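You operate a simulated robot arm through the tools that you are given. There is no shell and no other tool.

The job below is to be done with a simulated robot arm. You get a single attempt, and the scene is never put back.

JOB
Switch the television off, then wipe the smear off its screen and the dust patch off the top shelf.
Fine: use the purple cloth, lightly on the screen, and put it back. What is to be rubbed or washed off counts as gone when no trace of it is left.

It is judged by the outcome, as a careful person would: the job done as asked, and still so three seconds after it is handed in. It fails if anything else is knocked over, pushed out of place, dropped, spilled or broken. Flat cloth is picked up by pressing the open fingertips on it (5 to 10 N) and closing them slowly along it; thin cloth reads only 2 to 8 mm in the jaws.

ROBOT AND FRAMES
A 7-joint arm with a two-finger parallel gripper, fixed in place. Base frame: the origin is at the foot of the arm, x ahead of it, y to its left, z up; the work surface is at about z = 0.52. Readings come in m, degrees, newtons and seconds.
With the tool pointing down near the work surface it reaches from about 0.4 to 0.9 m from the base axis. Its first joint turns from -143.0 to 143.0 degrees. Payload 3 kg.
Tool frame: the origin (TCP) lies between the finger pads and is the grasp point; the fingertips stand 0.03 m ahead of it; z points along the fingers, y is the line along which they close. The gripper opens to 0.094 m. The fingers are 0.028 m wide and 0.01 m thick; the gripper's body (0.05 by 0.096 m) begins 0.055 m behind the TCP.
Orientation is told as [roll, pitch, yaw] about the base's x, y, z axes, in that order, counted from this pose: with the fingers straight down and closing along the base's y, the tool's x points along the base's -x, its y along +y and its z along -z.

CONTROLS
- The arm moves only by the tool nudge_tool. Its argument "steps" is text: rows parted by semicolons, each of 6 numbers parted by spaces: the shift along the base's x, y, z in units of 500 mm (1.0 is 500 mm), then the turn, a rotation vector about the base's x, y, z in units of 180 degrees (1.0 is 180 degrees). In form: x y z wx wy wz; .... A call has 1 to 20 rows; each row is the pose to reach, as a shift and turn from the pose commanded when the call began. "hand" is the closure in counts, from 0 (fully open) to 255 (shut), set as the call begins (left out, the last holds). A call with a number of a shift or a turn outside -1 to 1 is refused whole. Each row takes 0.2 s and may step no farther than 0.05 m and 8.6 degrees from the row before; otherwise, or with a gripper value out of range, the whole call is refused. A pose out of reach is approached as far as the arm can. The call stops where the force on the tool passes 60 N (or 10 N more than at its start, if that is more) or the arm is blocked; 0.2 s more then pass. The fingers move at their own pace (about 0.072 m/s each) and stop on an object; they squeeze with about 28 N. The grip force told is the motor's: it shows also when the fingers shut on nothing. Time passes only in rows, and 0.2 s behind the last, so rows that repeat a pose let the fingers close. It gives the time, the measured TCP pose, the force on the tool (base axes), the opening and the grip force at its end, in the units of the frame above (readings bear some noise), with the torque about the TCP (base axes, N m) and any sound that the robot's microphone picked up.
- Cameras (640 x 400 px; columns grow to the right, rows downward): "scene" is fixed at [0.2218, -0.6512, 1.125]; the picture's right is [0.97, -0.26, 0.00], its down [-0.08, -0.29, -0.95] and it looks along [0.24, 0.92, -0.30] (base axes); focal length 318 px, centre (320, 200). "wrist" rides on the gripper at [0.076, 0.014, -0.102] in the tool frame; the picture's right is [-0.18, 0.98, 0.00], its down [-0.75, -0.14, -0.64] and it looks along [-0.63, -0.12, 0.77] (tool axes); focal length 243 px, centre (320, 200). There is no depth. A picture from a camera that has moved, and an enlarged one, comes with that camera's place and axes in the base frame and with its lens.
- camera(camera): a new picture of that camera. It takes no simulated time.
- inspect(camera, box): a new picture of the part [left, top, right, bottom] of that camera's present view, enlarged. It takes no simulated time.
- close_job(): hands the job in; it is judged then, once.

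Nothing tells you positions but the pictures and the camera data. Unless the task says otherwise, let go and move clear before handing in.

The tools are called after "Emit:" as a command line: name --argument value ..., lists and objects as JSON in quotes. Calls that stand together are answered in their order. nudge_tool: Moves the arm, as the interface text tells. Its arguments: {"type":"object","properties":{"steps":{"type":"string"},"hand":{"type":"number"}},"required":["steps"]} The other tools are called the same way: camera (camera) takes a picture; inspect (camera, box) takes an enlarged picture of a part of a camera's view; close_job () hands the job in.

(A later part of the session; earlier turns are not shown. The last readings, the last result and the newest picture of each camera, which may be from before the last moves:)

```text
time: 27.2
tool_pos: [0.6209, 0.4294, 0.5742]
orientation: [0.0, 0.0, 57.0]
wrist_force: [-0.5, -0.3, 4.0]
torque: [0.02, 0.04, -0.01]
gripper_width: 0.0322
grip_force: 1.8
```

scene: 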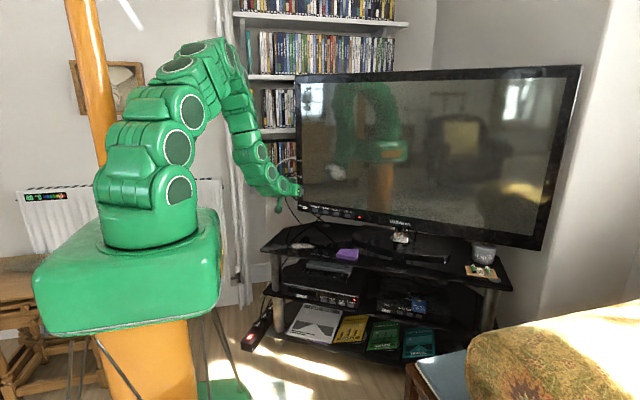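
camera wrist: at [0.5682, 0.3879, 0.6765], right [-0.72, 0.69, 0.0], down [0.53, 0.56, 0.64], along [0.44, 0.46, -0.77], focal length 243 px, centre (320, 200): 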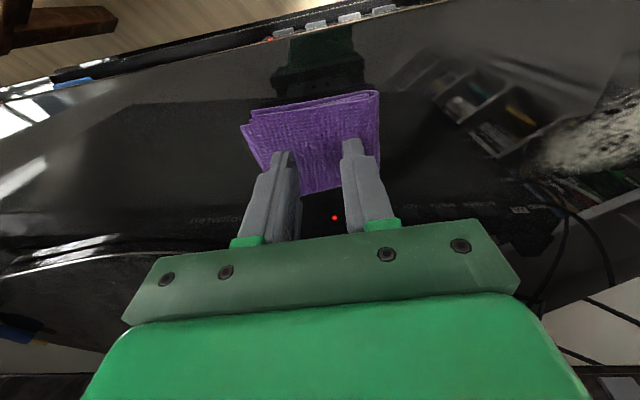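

Emit:
nudge_tool --steps "0 0 -0.0005 0 0 0; 0 0 -0.0005 0 0 0" --hand 184

Emit:
inspect --camera "scene" --box '[318, 225, 382, 265]'

```text
time: 27.8
tool_pos: [0.6213, 0.4282, 0.5741]
orientation: [-0.1, 0.0, 56.9]
wrist_force: [-1.1, 0.5, 3.2]
torque: [0.07, 0.04, 0.01]
gripper_width: 0.0275
grip_force: 1.3
```

```text
10.00 times, centred on (350, 245) of scene
camera zoom: at [0.2218, -0.6512, 1.125], right [0.97, -0.26, 0.0], down [-0.08, -0.29, -0.95], along [0.24, 0.92, -0.3], focal length 3185 px, centre (20, -250)
```

zoom: 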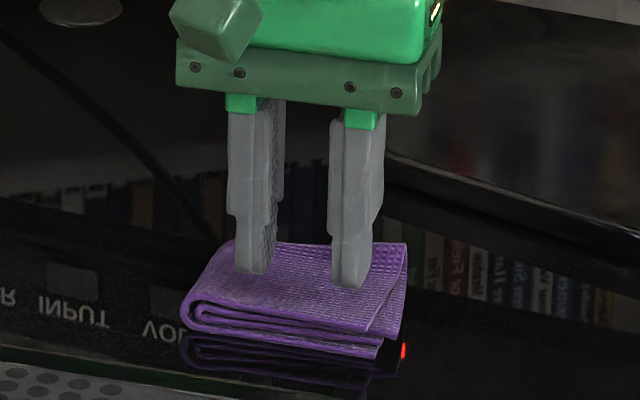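

Emit:
nudge_tool --steps "0 0 -0.001 0 0 0; 0 0 -0.001 0 0 0" --hand 190

```text
time: 28.4
tool_pos: [0.6217, 0.4271, 0.5736]
orientation: [0.1, -0.1, 57.0]
wrist_force: [-0.6, 0.2, 12.4]
torque: [0.05, 0.02, 0.01]
gripper_width: 0.0257
grip_force: 1.3
```

Emit:
nudge_tool --steps "0 0 0.0002 0 0 0; 0 0 0.0002 0 0 0" --hand 202

```text
time: 29.0
tool_pos: [0.6203, 0.4274, 0.5729]
orientation: [0.0, 0.1, 56.9]
wrist_force: [1.2, -1.6, 12.4]
torque: [0.04, -0.07, -0.02]
gripper_width: 0.0237
grip_force: 3.5
```

Emit:
nudge_tool --steps "0 0 0.0003 0 0 0; 0 0 0.0003 0 0 0" --hand 214

Emit:
inspect --camera "scene" --box '[318, 225, 382, 265]'

```text
time: 29.6
tool_pos: [0.6213, 0.4281, 0.5738]
orientation: [0.0, 0.0, 56.9]
wrist_force: [-0.2, -0.7, 17.6]
torque: [0.06, 0.0, 0.02]
gripper_width: 0.0204
grip_force: 4.6
```

```text
10.00 times, centred on (350, 245) of scene
camera zoom: at [0.2218, -0.6512, 1.125], right [0.97, -0.26, 0.0], down [-0.08, -0.29, -0.95], along [0.24, 0.92, -0.3], focal length 3185 px, centre (20, -250)
```

zoom: 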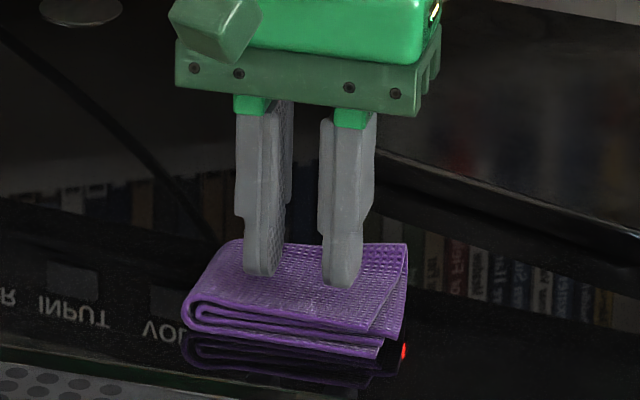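

The cloth looks to be bunching between the fingertips as the force rises. I ease up slightly and continue closing.

Emit:
nudge_tool --steps "0 0 0.0008 0 0 0; 0 0 0.0008 0 0 0" --hand 224

```text
time: 30.2
tool_pos: [0.6211, 0.4293, 0.5732]
orientation: [-0.1, -0.1, 57.1]
wrist_force: [-0.5, 0.7, 11.1]
torque: [0.11, 0.02, 0.02]
gripper_width: 0.0159
grip_force: 3.8
```

Emit:
nudge_tool --steps "0 0 0.0002 0 0 0; 0 0 0.0002 0 0 0" --hand 234

```text
time: 30.8
tool_pos: [0.6199, 0.4278, 0.5741]
orientation: [0.1, 0.1, 56.9]
wrist_force: [-1.2, 0.0, 9.1]
torque: [0.07, 0.0, -0.01]
gripper_width: 0.0111
grip_force: 2.9
```

Emit:
nudge_tool --steps "0 0 0 0 0 0; 0 0 0 0 0 0" --hand 244

Emit:
inspect --camera "scene" --box '[318, 225, 382, 265]'

Emit:
inspect --camera "wrist" --box '[230, 60, 410, 172]'

```text
time: 31.4
tool_pos: [0.6205, 0.428, 0.5741]
orientation: [0.0, 0.0, 57.0]
wrist_force: [-0.4, 0.1, 7.3]
torque: [0.02, 0.01, -0.01]
gripper_width: 0.0074
grip_force: 2.6
```

```text
10.00 times, centred on (350, 245) of scene
camera zoom: at [0.2218, -0.6512, 1.125], right [0.97, -0.26, 0.0], down [-0.08, -0.29, -0.95], along [0.24, 0.92, -0.3], focal length 3185 px, centre (20, -250)
```

zoom: 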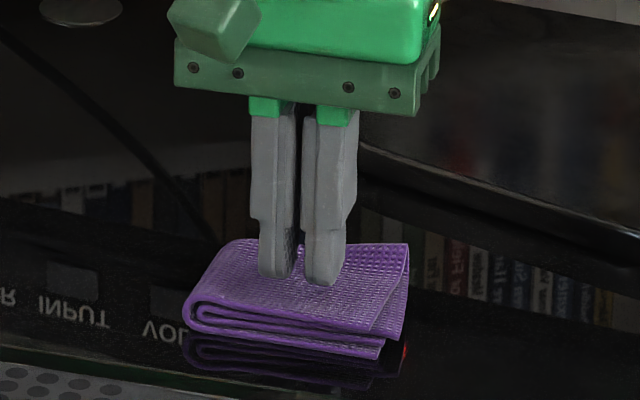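

```text
3.56 times, centred on (320, 116) of wrist
camera zoom: at [0.5669, 0.3725, 0.6768], right [-0.72, 0.69, 0.0], down [0.53, 0.56, 0.64], along [0.44, 0.46, -0.77], focal length 863 px, centre (320, 499)
```

zoom: 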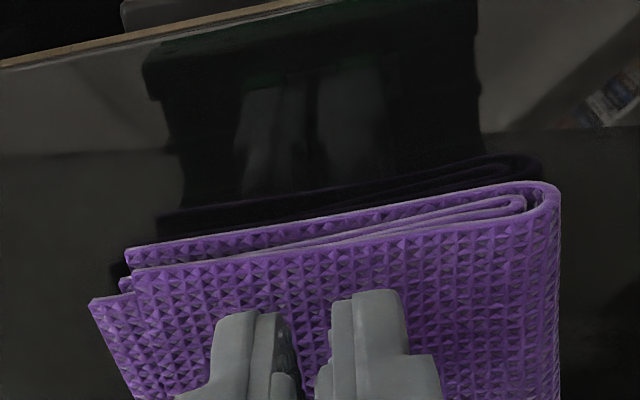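

A small ruck of cloth appears between the fingers. I finish the close and read the jaw width.

Emit:
nudge_tool --steps "0 0 0 0 0 0; 0 0 0 0 0 0; 0 0 0 0 0 0" --hand 255

Emit:
inspect --camera "scene" --box '[318, 225, 382, 265]'

```text
time: 32.2
tool_pos: [0.6199, 0.4281, 0.5743]
orientation: [0.0, 0.1, 57.0]
wrist_force: [-0.6, 0.6, 6.2]
torque: [0.02, 0.03, 0.02]
gripper_width: 0.0003
grip_force: 27.3
```

```text
10.00 times, centred on (350, 245) of scene
camera zoom: at [0.2218, -0.6512, 1.125], right [0.97, -0.26, 0.0], down [-0.08, -0.29, -0.95], along [0.24, 0.92, -0.3], focal length 3185 px, centre (20, -250)
```

zoom: 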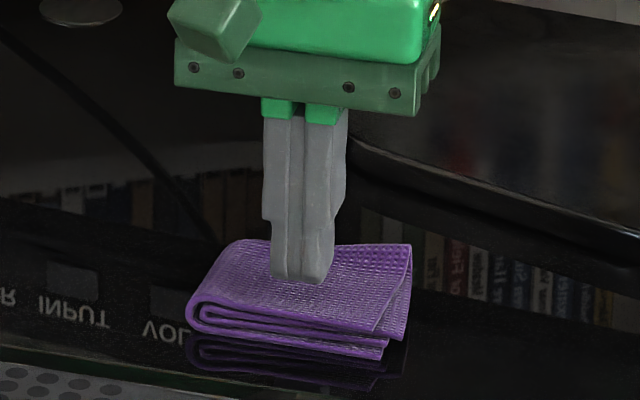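

The jaws shut on nothing, so the fingertips slid over this thick folded pad. It is about 20 mm tall and 60 mm across, so I lift, open fully and turn 90° to straddle its short side and squeeze it from both sides.

Emit:
nudge_tool --steps "0 0 0.04 0 0 0; 0 0 0.08 0 0 0; 0 0.01 0.12 0 0 -0.04545; 0.0016 0.0256 0.12 0 0 -0.0909; 0.0016 0.0256 0.12 0 0 -0.13636; 0.0016 0.0256 0.12 0 0 -0.1818; 0.0016 0.0256 0.12 0 0 -0.22727; 0.0016 0.0256 0.12 0 0 -0.2727; 0.0016 0.0256 0.12 0 0 -0.31818; 0.0016 0.0256 0.12 0 0 -0.3636; 0.0016 0.0256 0.12 0 0 -0.40909; 0.0016 0.0256 0.12 0 0 -0.4545; 0.0016 0.0256 0.12 0 0 -0.5; 0.0016 0.0256 0.12 0 0 -0.5" --hand 0

Emit:
camera --camera "wrist"

Emit:
camera --camera "scene"

Emit:
inspect --camera "scene" --box '[302, 215, 398, 275]'

```text
time: 35.2
tool_pos: [0.6231, 0.4407, 0.6333]
orientation: [0.0, 0.0, -33.1]
wrist_force: [0.9, 1.1, -0.5]
torque: [0.02, -0.01, 0.01]
gripper_width: 0.0937
grip_force: 0.0
```

```text
taken
camera wrist: at [0.5654, 0.4951, 0.7364], right [0.69, 0.72, 0.0], down [0.55, -0.53, 0.64], along [0.46, -0.44, -0.77], focal length 243 px, centre (320, 200)
```

wrist: 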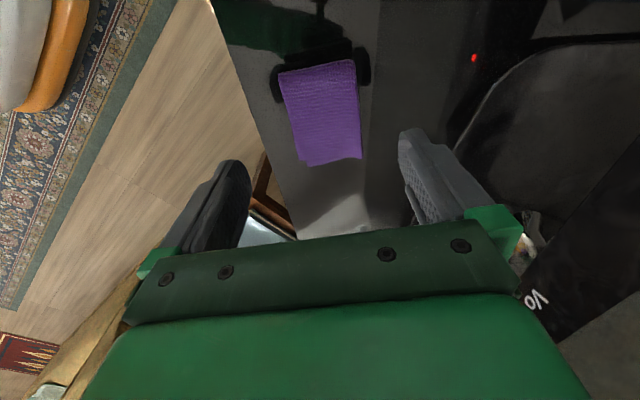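

```text
taken
```

scene: 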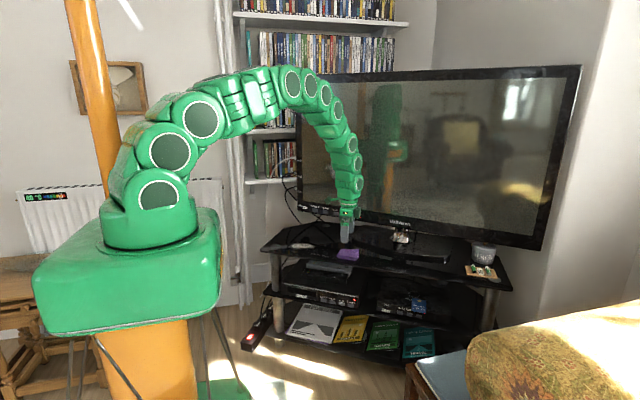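

```text
6.67 times, centred on (350, 245) of scene
camera zoom: at [0.2218, -0.6512, 1.125], right [0.97, -0.26, 0.0], down [-0.08, -0.29, -0.95], along [0.24, 0.92, -0.3], focal length 2124 px, centre (120, -100)
```

zoom: 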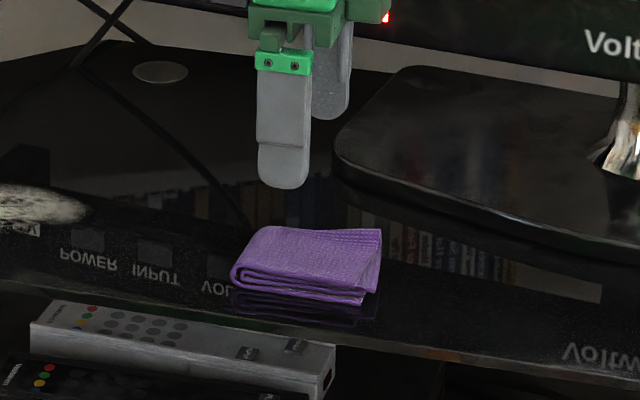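

Emit:
inspect --camera "wrist" --box '[240, 40, 400, 180]'

```text
2.86 times, centred on (320, 110) of wrist
camera zoom: at [0.5654, 0.4951, 0.7364], right [0.69, 0.72, 0.0], down [0.55, -0.53, 0.64], along [0.46, -0.44, -0.77], focal length 693 px, centre (320, 457)
```

zoom: 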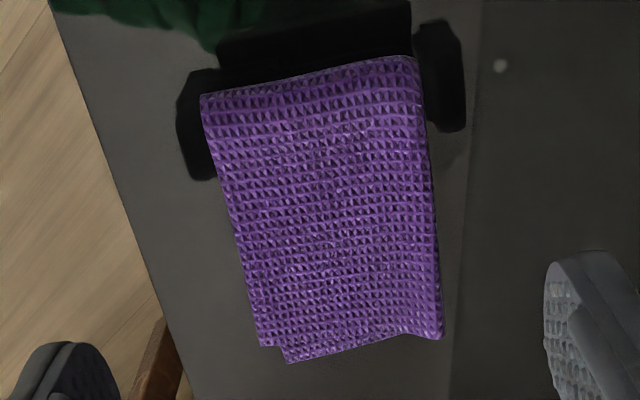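

The cloth's centre now refines to (0.622, 0.445), about 56 mm across the closing axis. I adjust a few mm and lower the open fingers to straddle it, stopping above the shelf.

Emit:
nudge_tool --steps "-0.0006 0.0045 -0.04 0 0 0; -0.0012 0.009 -0.08 0 0 0; -0.0012 0.009 -0.11 0 0 0; -0.0012 0.009 -0.13 0 0 0; -0.0012 0.009 -0.13 0 0 0" --hand 0

Emit:
inspect --camera "scene" --box '[318, 225, 382, 265]'

Emit:
camera --camera "wrist"

```text
time: 36.4
tool_pos: [0.6213, 0.4453, 0.5677]
orientation: [0.0, 0.1, -33.0]
wrist_force: [0.1, -0.1, -0.7]
torque: [0.03, 0.01, -0.03]
gripper_width: 0.094
grip_force: 0.1
```

```text
10.00 times, centred on (350, 245) of scene
camera zoom: at [0.2218, -0.6512, 1.125], right [0.97, -0.26, 0.0], down [-0.08, -0.29, -0.95], along [0.24, 0.92, -0.3], focal length 3185 px, centre (20, -250)
```

zoom: 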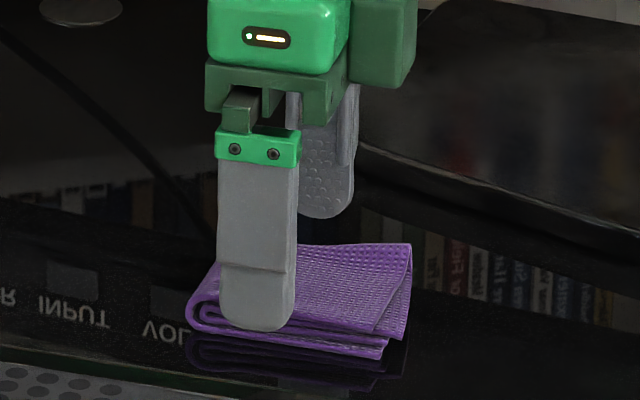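

```text
taken
camera wrist: at [0.5652, 0.5, 0.6715], right [0.69, 0.72, 0.0], down [0.56, -0.53, 0.64], along [0.46, -0.44, -0.77], focal length 243 px, centre (320, 200)
```

wrist: 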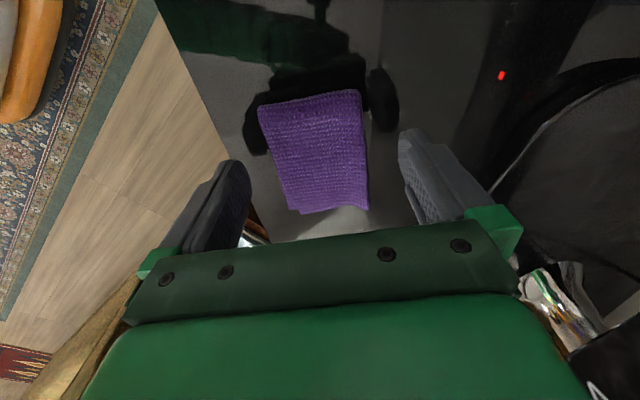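

The fingers straddle the pad with clearance on both sides. I shift 5 mm along the pad to centre, lower 6 mm further, then close slowly onto it.

Emit:
nudge_tool --steps "0.0084 -0.0054 0 0 0 0; 0.0084 -0.0054 -0.006 0 0 0; 0.0084 -0.0054 -0.012 0 0 0; 0.0084 -0.0054 -0.012 0 0 0" --hand 60

Emit:
inspect --camera "scene" --box '[318, 225, 382, 265]'

Emit:
inspect --camera "wrist" --box '[200, 60, 440, 260]'

```text
time: 37.4
tool_pos: [0.6257, 0.4426, 0.5613]
orientation: [-0.1, -0.1, -33.0]
wrist_force: [0.2, -0.8, -0.3]
torque: [0.0, 0.03, 0.03]
gripper_width: 0.0719
grip_force: 0.0
```

```text
10.00 times, centred on (350, 245) of scene
camera zoom: at [0.2218, -0.6512, 1.125], right [0.97, -0.26, 0.0], down [-0.08, -0.29, -0.95], along [0.24, 0.92, -0.3], focal length 3185 px, centre (20, -250)
```

zoom: 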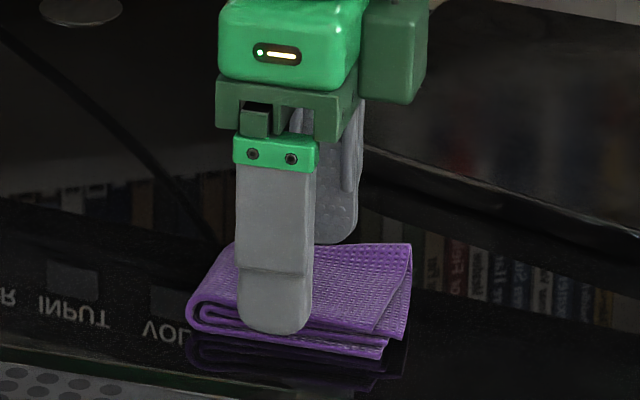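

```text
2.00 times, centred on (320, 160) of wrist
camera zoom: at [0.5686, 0.4968, 0.6657], right [0.69, 0.72, 0.0], down [0.56, -0.53, 0.64], along [0.46, -0.44, -0.77], focal length 485 px, centre (320, 280)
```

zoom: 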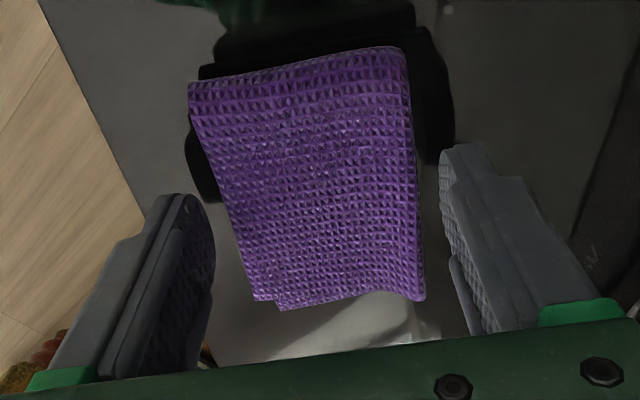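

Alignment is good. I close gradually and watch when the grip force rises.

Emit:
nudge_tool --steps "0 0 0 0 0 0; 0 0 0 0 0 0" --hand 90

Emit:
nudge_tool --steps "0 0 0 0 0 0; 0 0 0 0 0 0" --hand 105

Emit:
inspect --camera "wrist" --box '[200, 60, 440, 260]'

```text
time: 38.0
tool_pos: [0.6246, 0.4432, 0.5632]
orientation: [0.1, 0.0, -33.0]
wrist_force: [-0.5, -0.9, 0.6]
torque: [-0.01, -0.02, 0.0]
gripper_width: 0.0609
grip_force: 0.1
```

```text
time: 38.6
tool_pos: [0.6253, 0.4436, 0.562]
orientation: [0.1, -0.1, -33.0]
wrist_force: [0.1, -0.5, 0.3]
torque: [0.0, 0.01, 0.0]
gripper_width: 0.0589
grip_force: 28.2
```

```text
2.00 times, centred on (320, 160) of wrist
camera zoom: at [0.5686, 0.4967, 0.6656], right [0.69, 0.72, 0.0], down [0.56, -0.53, 0.64], along [0.46, -0.44, -0.77], focal length 485 px, centre (320, 280)
```

zoom: 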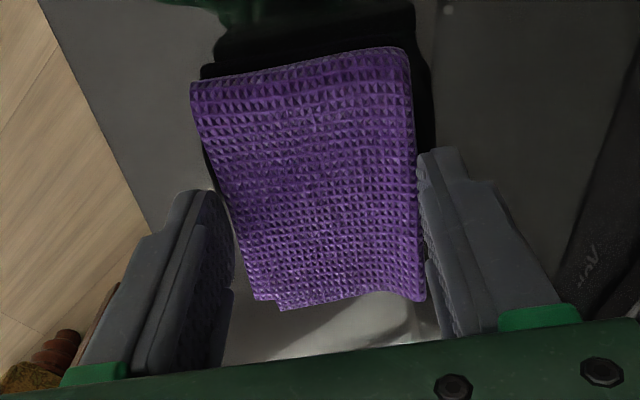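

The fingers have stopped on the pad at 59 mm with 28 N, so it is held firmly as a solid pad. I deepen the hold command and lift a little to test.

Emit:
nudge_tool --steps "0 0 0 0 0 0; 0 0 0 0 0 0; 0 0 0.01 0 0 0; 0 0 0.03 0 0 0; 0 0 0.06 0 0 0; 0 0 0.06 0 0 0" --hand 200

Emit:
inspect --camera "scene" --box '[302, 215, 398, 275]'

Emit:
inspect --camera "wrist" --box '[200, 60, 440, 260]'

```text
time: 40.0
tool_pos: [0.6247, 0.4437, 0.5918]
orientation: [0.0, 0.1, -33.0]
wrist_force: [-0.8, 0.6, 0.1]
torque: [-0.01, 0.03, 0.02]
gripper_width: 0.059
grip_force: 27.8
```

```text
6.67 times, centred on (350, 245) of scene
camera zoom: at [0.2218, -0.6512, 1.125], right [0.97, -0.26, 0.0], down [-0.08, -0.29, -0.95], along [0.24, 0.92, -0.3], focal length 2124 px, centre (120, -100)
```

zoom: 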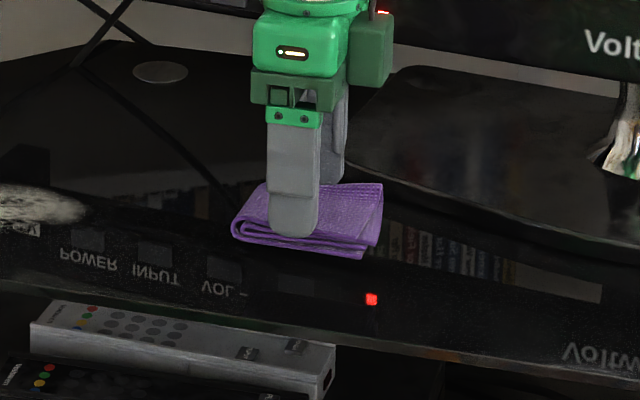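

```text
2.00 times, centred on (320, 160) of wrist
camera zoom: at [0.5684, 0.4974, 0.6958], right [0.69, 0.72, 0.0], down [0.56, -0.53, 0.64], along [0.47, -0.44, -0.77], focal length 485 px, centre (320, 280)
```

zoom: 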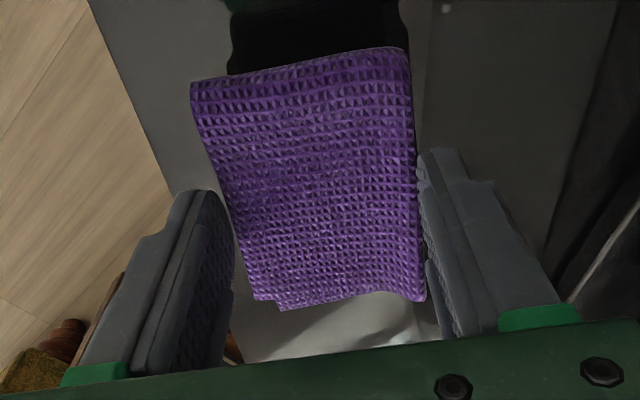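

The pad is lifted cleanly and held square, with its lower face protruding beyond the fingertips. I raise it and turn the tool horizontal to face the screen, staying about 10 cm away from it.

Emit:
nudge_tool --steps "0 0 0.08 0 0 0; 0 0 0.16 0 0 0; 0 0 0.24 0 0 0; 0 0 0.32 0 0 0; 0 0 0.40 0 0 0; -0.01127 0.02309 0.40418 0.03427 -0.02986 0; -0.02255 0.04618 0.40836 0.06854 -0.05972 0; -0.03382 0.06927 0.41255 0.10281 -0.08958 0; -0.04509 0.09236 0.41673 0.13708 -0.11944 0; -0.05636 0.11545 0.42091 0.17135 -0.1493 0; -0.06764 0.13855 0.42509 0.20562 -0.17916 0; -0.07891 0.16164 0.42927 0.23989 -0.20902 0; -0.09018 0.18473 0.43345 0.27416 -0.23888 0; -0.10145 0.20782 0.43764 0.30843 -0.26874 0; -0.11273 0.23091 0.44182 0.3427 -0.2986 0; -0.124 0.254 0.446 0.377 -0.3285 0; -0.124 0.254 0.446 0.377 -0.3285 0" --hand 200

Emit:
camera --camera "wrist"

Emit:
camera --camera "scene"

```text
time: 43.6
tool_pos: [0.5636, 0.5706, 0.8155]
orientation: [90.1, -8.0, -41.1]
wrist_force: [0.6, -0.5, -0.7]
torque: [-0.01, -0.03, 0.06]
gripper_width: 0.0591
grip_force: 28.1
```

```text
taken
camera wrist: at [0.4377, 0.5438, 0.8208], right [0.03, -0.03, 1.0], down [0.16, -0.99, -0.04], along [0.99, 0.16, -0.03], focal length 243 px, centre (320, 200)
```

wrist: 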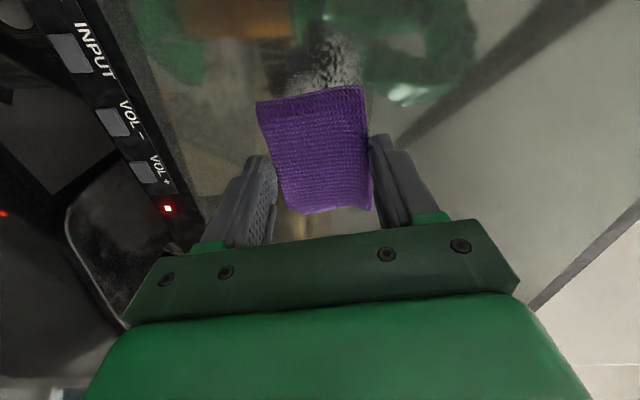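

```text
taken
```

scene: 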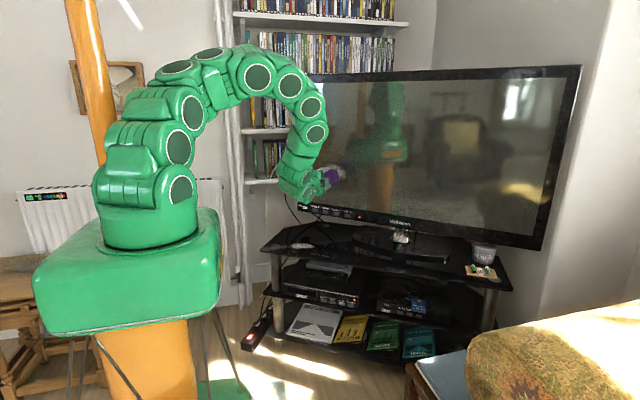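

The pad faces the screen squarely and the smear is visible just behind it. I close most of the remaining ~8 cm gap, then feel for contact in small steps.

Emit:
nudge_tool --steps "0.0285 0.0327 0 0 0 0; 0.057 0.0653 0 0 0 0; 0.0815 0.0935 0 0 0 0; 0.0815 0.0935 0 0 0 0"

Emit:
inspect --camera "scene" --box '[300, 140, 380, 190]'

Emit:
camera --camera "wrist"

```text
time: 44.6
tool_pos: [0.6056, 0.6173, 0.8154]
orientation: [90.0, -8.1, -40.9]
wrist_force: [-0.2, 0.4, -0.6]
torque: [0.03, 0.02, -0.03]
gripper_width: 0.0589
grip_force: 28.2
```

```text
8.00 times, centred on (340, 165) of scene
camera zoom: at [0.2218, -0.6512, 1.125], right [0.97, -0.26, 0.0], down [-0.08, -0.29, -0.95], along [0.24, 0.92, -0.3], focal length 2548 px, centre (160, 480)
```

zoom: 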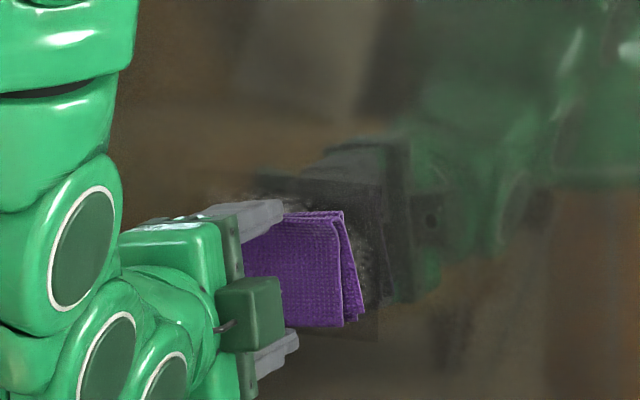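

```text
taken
camera wrist: at [0.4785, 0.5904, 0.8197], right [0.03, -0.03, 1.0], down [0.16, -0.99, -0.03], along [0.99, 0.16, -0.03], focal length 243 px, centre (320, 200)
```

wrist: 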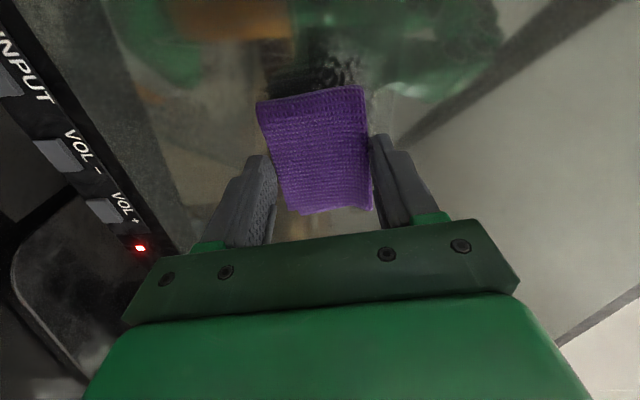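

Emit:
nudge_tool --steps "0.0105 0.0121 0 0 0 0; 0.0105 0.0121 0 0 0 0"

Emit:
inspect --camera "scene" --box '[316, 155, 364, 185]'

```text
time: 45.2
tool_pos: [0.6096, 0.6226, 0.8154]
orientation: [89.9, -8.1, -41.0]
wrist_force: [0.8, -0.6, -0.7]
torque: [0.01, 0.02, 0.01]
gripper_width: 0.059
grip_force: 28.0
```

```text
13.33 times, centred on (340, 170) of scene
camera zoom: at [0.2218, -0.6512, 1.125], right [0.97, -0.26, 0.0], down [-0.08, -0.29, -0.95], along [0.24, 0.92, -0.3], focal length 4247 px, centre (53, 600)
```

zoom: 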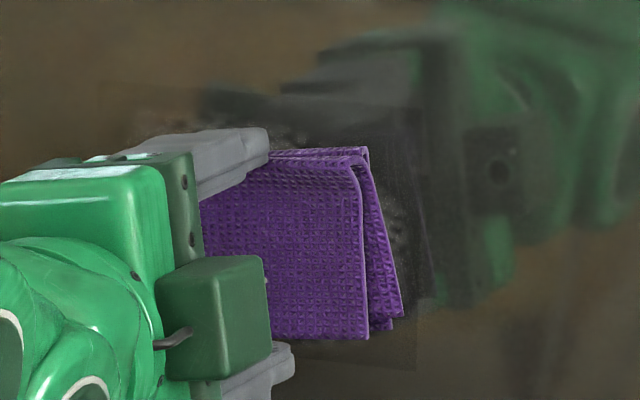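

Emit:
nudge_tool --steps "0.0026 0.003 0 0 0 0; 0.0053 0.006 0 0 0 0; 0.0053 0.006 0 0 0 0"

```text
time: 46.0
tool_pos: [0.6116, 0.6247, 0.8163]
orientation: [90.0, -8.2, -41.1]
wrist_force: [0.8, 0.2, -0.2]
torque: [0.0, -0.01, -0.05]
gripper_width: 0.0592
grip_force: 27.9
```

Emit:
nudge_tool --steps "0.0026 0.003 0 0 0 0; 0.0026 0.003 0 0 0 0"

```text
time: 46.6
tool_pos: [0.6129, 0.6272, 0.8158]
orientation: [90.0, -8.1, -41.0]
wrist_force: [-1.8, -1.0, 0.1]
torque: [0.02, -0.01, 0.05]
gripper_width: 0.0592
grip_force: 28.0
```

Emit:
nudge_tool --steps "0.0006 0.0007 0 0 0 0; 0.0006 0.0007 0 0 0 0"

Emit:
inspect --camera "scene" --box '[316, 155, 364, 185]'

```text
time: 47.2
tool_pos: [0.6137, 0.6271, 0.8155]
orientation: [90.1, -8.1, -41.0]
wrist_force: [-5.6, -3.4, 0.5]
torque: [0.01, -0.04, 0.08]
gripper_width: 0.0589
grip_force: 27.6
```

```text
13.33 times, centred on (340, 170) of scene
camera zoom: at [0.2218, -0.6512, 1.125], right [0.97, -0.26, 0.0], down [-0.08, -0.29, -0.95], along [0.24, 0.92, -0.3], focal length 4247 px, centre (53, 600)
```

zoom: 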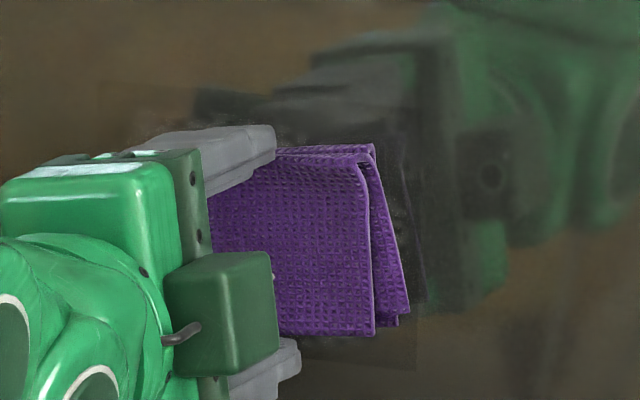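

The pad is in light contact with the screen at about 6 N. I start wiping in short sideways strokes, checking the force each time so it stays light.

Emit:
nudge_tool --steps "-0.0151 0.0131 0 0 0 0; -0.0302 0.0263 0 0 0 0"

```text
time: 47.8
tool_pos: [0.5982, 0.6403, 0.8138]
orientation: [90.0, -8.1, -41.0]
wrist_force: [-1.7, -14.9, -1.4]
torque: [0.0, 0.01, -0.39]
gripper_width: 0.0588
grip_force: 27.9
```

Emit:
nudge_tool --steps "-0.0007 -0.0008 0 0 0 0; -0.0151 0.0119 0 0 0 0; -0.0302 0.0251 0 0 0 0"

```text
time: 48.6
tool_pos: [0.5845, 0.6528, 0.8153]
orientation: [90.0, -8.0, -41.0]
wrist_force: [-1.4, -6.8, -0.2]
torque: [-0.02, 0.03, -0.18]
gripper_width: 0.0591
grip_force: 27.9
```

Force is back to about 6 N normal. I continue the stroke left to clear the smear's left edge, then move up.

Emit:
nudge_tool --steps "-0.0152 0.013 0 0 0 0; -0.0305 0.0260 0 0 0 0"

```text
time: 49.2
tool_pos: [0.5686, 0.6669, 0.815]
orientation: [90.0, -8.1, -41.1]
wrist_force: [-1.9, -7.9, -0.5]
torque: [0.01, 0.02, -0.19]
gripper_width: 0.0587
grip_force: 28.4
```

Emit:
nudge_tool --steps "-0.0001 -0.0002 0.025 0 0 0; -0.0003 -0.0003 0.05 0 0 0"

Emit:
inspect --camera "scene" --box '[300, 140, 380, 190]'

```text
time: 49.8
tool_pos: [0.5669, 0.6677, 0.839]
orientation: [89.9, -8.2, -41.0]
wrist_force: [0.6, -0.3, -0.1]
torque: [-0.02, 0.06, 0.0]
gripper_width: 0.0587
grip_force: 27.5
```

```text
8.00 times, centred on (340, 165) of scene
camera zoom: at [0.2218, -0.6512, 1.125], right [0.97, -0.26, 0.0], down [-0.08, -0.29, -0.95], along [0.24, 0.92, -0.3], focal length 2548 px, centre (160, 480)
```

zoom: 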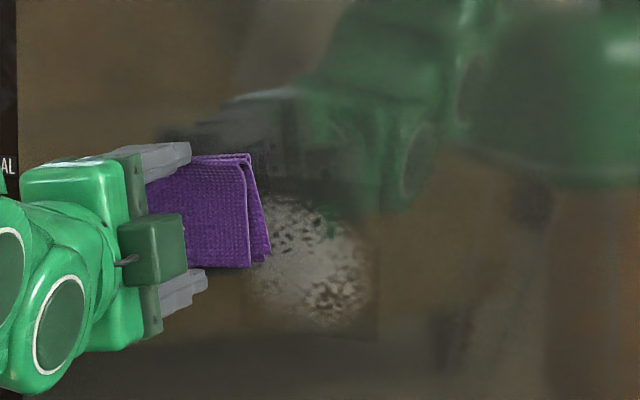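

Emit:
inspect --camera "scene" --box '[316, 155, 364, 185]'

Emit:
camera --camera "wrist"

```text
13.33 times, centred on (340, 170) of scene
camera zoom: at [0.2218, -0.6512, 1.125], right [0.97, -0.26, 0.0], down [-0.08, -0.29, -0.95], along [0.24, 0.92, -0.3], focal length 4247 px, centre (53, 600)
```

zoom: 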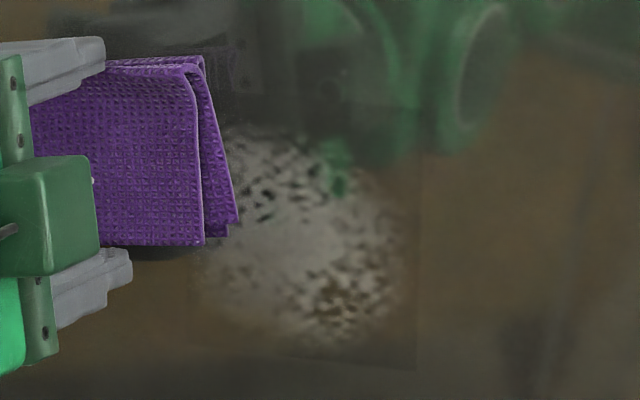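

```text
taken
camera wrist: at [0.4414, 0.6408, 0.8438], right [0.03, -0.03, 1.0], down [0.16, -0.99, -0.03], along [0.99, 0.16, -0.03], focal length 243 px, centre (320, 200)
```

wrist: 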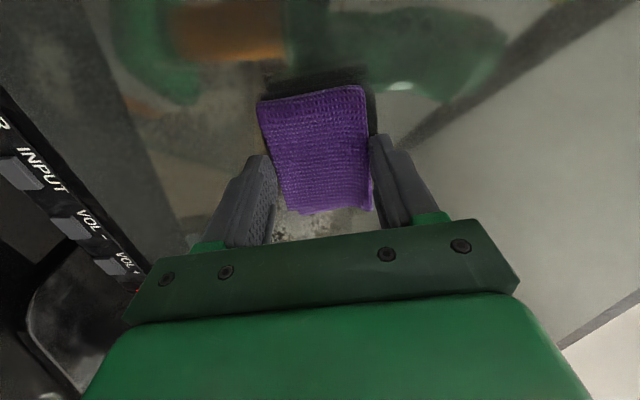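

Contact was lost moving up, and the right part of the smear still shows. I re-establish light contact here and then sweep right across it.

Emit:
nudge_tool --steps "0.0004 0.0005 0 0 0 0; 0.0008 0.0009 0 0 0 0; 0.0008 0.0009 0 0 0 0"

```text
time: 50.6
tool_pos: [0.5676, 0.6673, 0.8412]
orientation: [89.9, -8.0, -40.9]
wrist_force: [-7.9, -7.0, -0.2]
torque: [-0.01, 0.01, -0.01]
gripper_width: 0.0587
grip_force: 27.8
```

Emit:
nudge_tool --steps "0.0151 -0.0131 0 0 0 0; 0.0302 -0.0263 0 0 0 0"

```text
time: 51.2
tool_pos: [0.5828, 0.6545, 0.8393]
orientation: [89.9, -8.0, -40.9]
wrist_force: [-23.1, -5.9, -1.7]
torque: [-0.09, 0.05, 0.64]
gripper_width: 0.059
grip_force: 27.9
```

Friction raised the normal force to about 20 N, which is not light enough. I back off 0.7 mm and continue with lighter contact.

Emit:
nudge_tool --steps "-0.0009 -0.0011 0 0 0 0; -0.0009 -0.0011 0 0 0 0"

```text
time: 51.8
tool_pos: [0.5843, 0.6528, 0.8405]
orientation: [90.1, -8.1, -41.2]
wrist_force: [-1.6, -7.2, 0.7]
torque: [0.02, -0.04, 0.04]
gripper_width: 0.0586
grip_force: 27.6
```

Emit:
nudge_tool --steps "0.0151 -0.0131 0 0 0 0; 0.0302 -0.0263 0 0 0 0"

Emit:
inspect --camera "scene" --box '[300, 140, 380, 190]'

```text
time: 52.4
tool_pos: [0.5983, 0.6405, 0.8401]
orientation: [90.0, -8.1, -41.1]
wrist_force: [-4.8, -0.7, -0.3]
torque: [-0.04, 0.03, 0.21]
gripper_width: 0.0586
grip_force: 28.3
```

```text
8.00 times, centred on (340, 165) of scene
camera zoom: at [0.2218, -0.6512, 1.125], right [0.97, -0.26, 0.0], down [-0.08, -0.29, -0.95], along [0.24, 0.92, -0.3], focal length 2548 px, centre (160, 480)
```

zoom: 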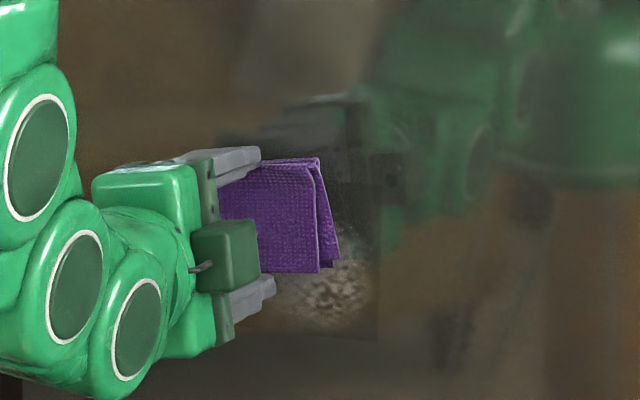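

Contact is about 4 N now. I continue rightward in steps.

Emit:
nudge_tool --steps "0.0153 -0.0129 0 0 0 0; 0.0304 -0.0260 0 0 0 0"

Emit:
nudge_tool --steps "0.0152 -0.0130 0 0 0 0; 0.0303 -0.0262 0 0 0 0"

```text
time: 53.0
tool_pos: [0.6131, 0.6274, 0.8416]
orientation: [90.0, -8.0, -41.1]
wrist_force: [-1.4, -0.7, -1.6]
torque: [-0.06, -0.01, 0.12]
gripper_width: 0.0589
grip_force: 27.7
```

```text
time: 53.6
tool_pos: [0.6302, 0.613, 0.8404]
orientation: [90.0, -8.1, -41.1]
wrist_force: [0.6, -0.6, 0.4]
torque: [-0.03, -0.01, 0.0]
gripper_width: 0.0589
grip_force: 28.1
```

Emit:
inspect --camera "scene" --box '[300, 140, 380, 190]'

Emit:
camera --camera "wrist"

```text
8.00 times, centred on (340, 165) of scene
camera zoom: at [0.2218, -0.6512, 1.125], right [0.97, -0.26, 0.0], down [-0.08, -0.29, -0.95], along [0.24, 0.92, -0.3], focal length 2548 px, centre (160, 480)
```

zoom: 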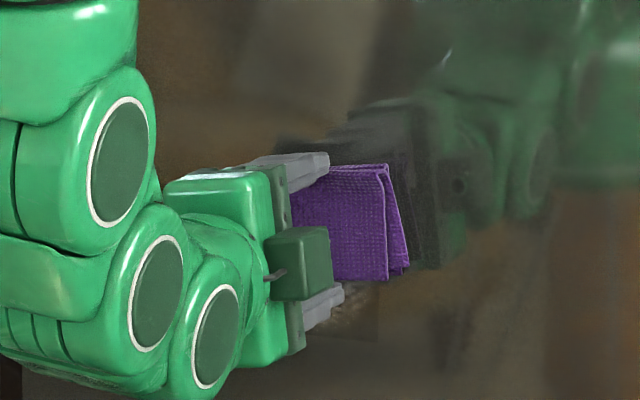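

```text
taken
camera wrist: at [0.5028, 0.5874, 0.8448], right [0.03, -0.03, 1.0], down [0.16, -0.99, -0.03], along [0.99, 0.16, -0.03], focal length 243 px, centre (320, 200)
```

wrist: 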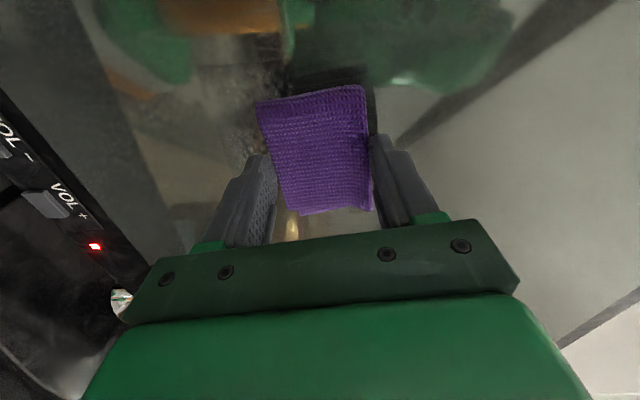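

Emit:
inspect --camera "wrist" --box '[180, 20, 400, 160]'

```text
2.86 times, centred on (290, 90) of wrist
camera zoom: at [0.5028, 0.5874, 0.8448], right [0.03, -0.03, 1.0], down [0.16, -0.99, -0.03], along [0.99, 0.16, -0.03], focal length 693 px, centre (406, 514)
```

zoom: 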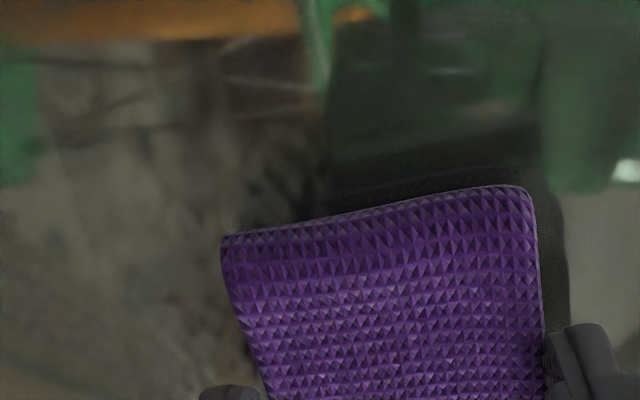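

The band I swept at this height looks clean now, but the rest remains. The force pattern shows the screen is turned about 1° relative to my pad, so I correct the yaw by 1° and re-establish light contact.

Emit:
nudge_tool --steps "0 0 0 0 0 0.0056; 0 0 0 0 0 0.0056"

Emit:
nudge_tool --steps "0.0004 0.0005 0 0 0 0; 0.0004 0.0005 0 0 0 0"

```text
time: 54.2
tool_pos: [0.6285, 0.6136, 0.8404]
orientation: [89.9, -8.1, -40.1]
wrist_force: [0.2, 0.1, 0.7]
torque: [-0.01, 0.0, -0.02]
gripper_width: 0.0589
grip_force: 27.7
```

```text
time: 54.8
tool_pos: [0.6287, 0.6133, 0.8401]
orientation: [90.0, -8.1, -40.0]
wrist_force: [0.5, -0.2, -0.1]
torque: [0.0, 0.0, -0.03]
gripper_width: 0.059
grip_force: 27.9
```

Emit:
nudge_tool --steps "0.0004 0.0005 0 0 0 0; 0.0004 0.0005 0 0 0 0"

Emit:
nudge_tool --steps "0.0004 0.0005 0 0 0 0; 0.0004 0.0005 0 0 0 0"

```text
time: 55.4
tool_pos: [0.6298, 0.6143, 0.84]
orientation: [89.9, -8.2, -40.1]
wrist_force: [-5.7, -5.4, 0.7]
torque: [-0.01, -0.07, -0.27]
gripper_width: 0.0593
grip_force: 27.7
```

```text
time: 56.0
tool_pos: [0.6291, 0.6147, 0.8394]
orientation: [89.9, -8.0, -40.0]
wrist_force: [-9.7, -9.3, 1.5]
torque: [0.06, -0.1, -0.43]
gripper_width: 0.0589
grip_force: 27.8
```

The torque shows the pad was better seated before the 1° turn, since contact is now on its right edge. I turn back and keep only the corrected travel direction.

Emit:
nudge_tool --steps "-0.0008 -0.0009 0 0 0 0; -0.0008 -0.0009 0 0 0 -0.005; -0.0008 -0.0009 0 0 0 -0.005"

Emit:
nudge_tool --steps "0.0004 0.0005 0 0 0 0; 0.0004 0.0005 0 0 0 0"

```text
time: 56.8
tool_pos: [0.6297, 0.6137, 0.8408]
orientation: [89.9, -8.1, -40.9]
wrist_force: [-1.0, 0.9, 0.2]
torque: [0.02, 0.0, -0.02]
gripper_width: 0.0588
grip_force: 27.8
```

```text
time: 57.4
tool_pos: [0.6283, 0.6135, 0.8404]
orientation: [90.0, -8.2, -40.8]
wrist_force: [0.2, 0.7, 0.0]
torque: [0.01, 0.0, -0.03]
gripper_width: 0.0591
grip_force: 28.1
```

Emit:
nudge_tool --steps "0.0004 0.0005 0 0 0 0; 0.0004 0.0005 0 0 0 0"

Emit:
nudge_tool --steps "0.0004 0.0005 0 0 0 0; 0.0004 0.0005 0 0 0 0"

```text
time: 58.0
tool_pos: [0.6288, 0.6133, 0.84]
orientation: [90.0, -8.1, -40.9]
wrist_force: [-0.2, 0.5, 0.1]
torque: [-0.01, 0.0, 0.01]
gripper_width: 0.0588
grip_force: 28.5
```

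```text
time: 58.6
tool_pos: [0.629, 0.6145, 0.8416]
orientation: [90.1, -8.0, -40.9]
wrist_force: [-3.5, -3.5, -0.8]
torque: [-0.02, 0.0, 0.11]
gripper_width: 0.0589
grip_force: 27.3
```

Light contact of about 5 N, near-centred. I add a slight 0.3° turn and sweep right, then left along the corrected direction.

Emit:
nudge_tool --steps "0.0153 -0.0129 0 0 0 0.0017; 0.0306 -0.0257 0 0 0 0.0017"

Emit:
nudge_tool --steps "0.0153 -0.0129 0 0 0 0; 0.0306 -0.0257 0 0 0 0"

```text
time: 59.2
tool_pos: [0.6452, 0.601, 0.8396]
orientation: [89.8, -8.0, -40.6]
wrist_force: [-10.1, -3.0, -0.9]
torque: [-0.04, 0.04, 0.23]
gripper_width: 0.059
grip_force: 28.3
```

```text
time: 59.8
tool_pos: [0.6612, 0.5884, 0.8399]
orientation: [89.9, -8.1, -40.6]
wrist_force: [-21.8, -5.4, -1.4]
torque: [-0.06, 0.02, 0.59]
gripper_width: 0.0589
grip_force: 28.3
```

Emit:
nudge_tool --steps "-0.0009 -0.0011 0 0 0 0; -0.0009 -0.0011 -0.02 0 0 0; -0.0009 -0.0011 -0.04 0 0 0"

```text
time: 60.6
tool_pos: [0.661, 0.5868, 0.8196]
orientation: [90.0, -8.1, -40.8]
wrist_force: [0.0, -0.3, -0.2]
torque: [0.0, 0.02, -0.01]
gripper_width: 0.0592
grip_force: 28.1
```

Emit:
nudge_tool --steps "0.0004 0.0005 -0.02 0 0 0; 0.0004 0.0005 -0.04 0 0 0"

Emit:
nudge_tool --steps "0.0004 0.0005 0 0 0 0; 0.0004 0.0005 0 0 0 0"

```text
time: 61.2
tool_pos: [0.66, 0.5873, 0.8001]
orientation: [90.1, -8.2, -40.5]
wrist_force: [-0.5, 0.2, 0.0]
torque: [-0.04, -0.04, -0.06]
gripper_width: 0.0591
grip_force: 28.4
```

```text
time: 61.8
tool_pos: [0.6598, 0.5886, 0.7993]
orientation: [90.0, -8.1, -40.7]
wrist_force: [0.6, 0.1, 0.2]
torque: [0.0, 0.03, 0.01]
gripper_width: 0.0588
grip_force: 27.7
```

Emit:
nudge_tool --steps "0.0004 0.0005 0 0 0 0; 0.0004 0.0005 0 0 0 0"

Emit:
inspect --camera "scene" --box '[300, 140, 380, 190]'

```text
time: 62.4
tool_pos: [0.6612, 0.5887, 0.7995]
orientation: [90.1, -8.1, -40.6]
wrist_force: [0.7, -0.5, -0.1]
torque: [0.01, 0.0, 0.05]
gripper_width: 0.0589
grip_force: 27.6
```

```text
8.00 times, centred on (340, 165) of scene
camera zoom: at [0.2218, -0.6512, 1.125], right [0.97, -0.26, 0.0], down [-0.08, -0.29, -0.95], along [0.24, 0.92, -0.3], focal length 2548 px, centre (160, 480)
```

zoom: 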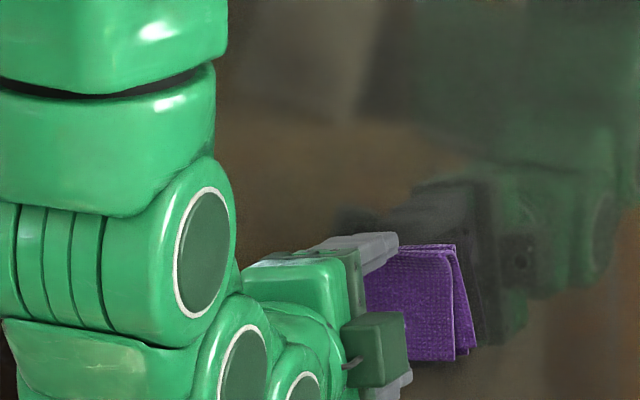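

Emit:
nudge_tool --steps "0.0004 0.0005 0 0 0 0; 0.0004 0.0005 0 0 0 0"

Emit:
nudge_tool --steps "0.0003 0.0003 0 0 0 0; 0.0003 0.0003 0 0 0 0"

```text
time: 63.0
tool_pos: [0.6602, 0.5896, 0.801]
orientation: [90.0, -8.0, -40.7]
wrist_force: [-7.1, -9.5, 2.0]
torque: [0.1, -0.1, 0.04]
gripper_width: 0.0589
grip_force: 28.1
```

```text
time: 63.6
tool_pos: [0.6601, 0.589, 0.801]
orientation: [89.9, -8.0, -40.6]
wrist_force: [-12.5, -13.2, -1.8]
torque: [0.08, -0.03, -0.07]
gripper_width: 0.0588
grip_force: 28.0
```

Too firm at 18 N; I ease back about 0.4 mm and sweep left, checking each stroke.

Emit:
nudge_tool --steps "-0.0005 -0.0006 0 0 0 0; -0.0005 -0.0006 0 0 0 0"

```text
time: 64.2
tool_pos: [0.6608, 0.5906, 0.8015]
orientation: [90.1, -8.1, -40.6]
wrist_force: [-7.8, -7.9, -1.9]
torque: [0.03, -0.01, -0.04]
gripper_width: 0.059
grip_force: 28.0
```

Emit:
nudge_tool --steps "-0.0154 0.0127 0 0 0 0; -0.0306 0.0257 0 0 0 0"

```text
time: 64.8
tool_pos: [0.6439, 0.6026, 0.8016]
orientation: [90.0, -8.1, -40.5]
wrist_force: [-0.3, 0.4, 0.4]
torque: [0.0, -0.03, 0.02]
gripper_width: 0.0588
grip_force: 27.7
```

Emit:
nudge_tool --steps "0.0003 0.0003 0 0 0 0; 0.0003 0.0003 0 0 0 0"

```text
time: 65.4
tool_pos: [0.646, 0.6023, 0.801]
orientation: [90.0, -8.1, -40.7]
wrist_force: [-2.1, -0.7, 0.8]
torque: [-0.01, -0.05, 0.09]
gripper_width: 0.0587
grip_force: 27.8
```

Emit:
nudge_tool --steps "-0.0149 0.0133 0 0 0 0; -0.0300 0.0264 0 0 0 0"

```text
time: 66.0
tool_pos: [0.6293, 0.6157, 0.8008]
orientation: [90.0, -8.0, -40.6]
wrist_force: [-1.1, -1.1, 0.1]
torque: [-0.02, 0.0, 0.01]
gripper_width: 0.0591
grip_force: 27.9
```

Emit:
nudge_tool --steps "-0.0148 0.0134 0 0 0 0; -0.0299 0.0265 0 0 0 0"

```text
time: 66.6
tool_pos: [0.6133, 0.6279, 0.8005]
orientation: [90.0, -8.0, -40.5]
wrist_force: [0.6, -0.2, -0.7]
torque: [-0.02, -0.02, 0.0]
gripper_width: 0.0591
grip_force: 27.9
```

Emit:
nudge_tool --steps "0.0004 0.0004 0 0 0 0; 0.0004 0.0004 0 0 0 0"

```text
time: 67.2
tool_pos: [0.6155, 0.6279, 0.8017]
orientation: [90.0, -8.1, -40.6]
wrist_force: [-0.2, -0.1, 0.1]
torque: [-0.01, 0.02, 0.01]
gripper_width: 0.0588
grip_force: 27.9
```

Emit:
nudge_tool --steps "0.0004 0.0004 0 0 0 0; 0.0004 0.0004 0 0 0 0"

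Emit:
inspect --camera "wrist" --box '[180, 20, 400, 160]'

```text
time: 67.8
tool_pos: [0.6149, 0.6278, 0.8002]
orientation: [90.1, -8.1, -40.6]
wrist_force: [-0.1, -0.6, 0.3]
torque: [0.0, 0.0, 0.06]
gripper_width: 0.0589
grip_force: 27.8
```

```text
2.86 times, centred on (290, 90) of wrist
camera zoom: at [0.4897, 0.601, 0.8051], right [0.03, -0.03, 1.0], down [0.16, -0.99, -0.03], along [0.99, 0.16, -0.03], focal length 693 px, centre (406, 514)
```

zoom: 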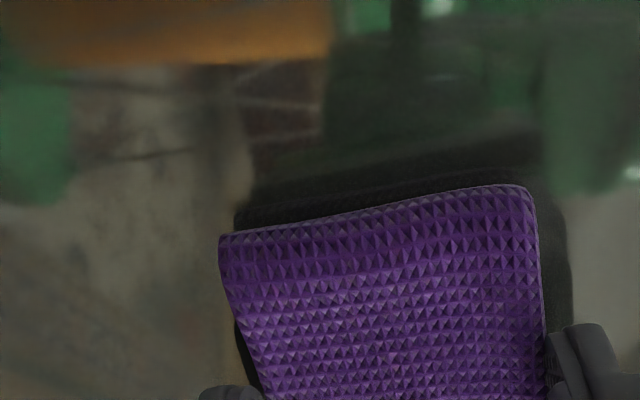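

Emit:
nudge_tool --steps "0.0004 0.0004 0 0 0 0; 0.0004 0.0004 0 0 0 0"

```text
time: 68.4
tool_pos: [0.6146, 0.6293, 0.8001]
orientation: [89.9, -8.0, -40.6]
wrist_force: [-3.2, -4.9, -0.4]
torque: [0.04, -0.03, -0.04]
gripper_width: 0.0589
grip_force: 27.9
```

About 6 N here. The pad seems to creep slightly into the grip as I press, so I add a tiny forward correction with each stroke and continue left.

Emit:
nudge_tool --steps "-0.0150 0.0132 0 0 0 0; -0.0300 0.0265 0 0 0 0"

```text
time: 69.0
tool_pos: [0.6007, 0.6426, 0.8005]
orientation: [89.9, -8.2, -40.5]
wrist_force: [-3.3, -23.1, -2.0]
torque: [-0.15, 0.1, -0.47]
gripper_width: 0.0589
grip_force: 27.6
```

Emit:
nudge_tool --steps "-0.0005 -0.0006 0 0 0 0; -0.0156 0.0125 0 0 0 0; -0.0307 0.0256 0 0 0 0"

```text
time: 69.8
tool_pos: [0.5853, 0.6571, 0.8019]
orientation: [90.0, -8.2, -40.5]
wrist_force: [-2.1, -15.4, 0.4]
torque: [-0.1, 0.03, -0.28]
gripper_width: 0.059
grip_force: 28.4
```

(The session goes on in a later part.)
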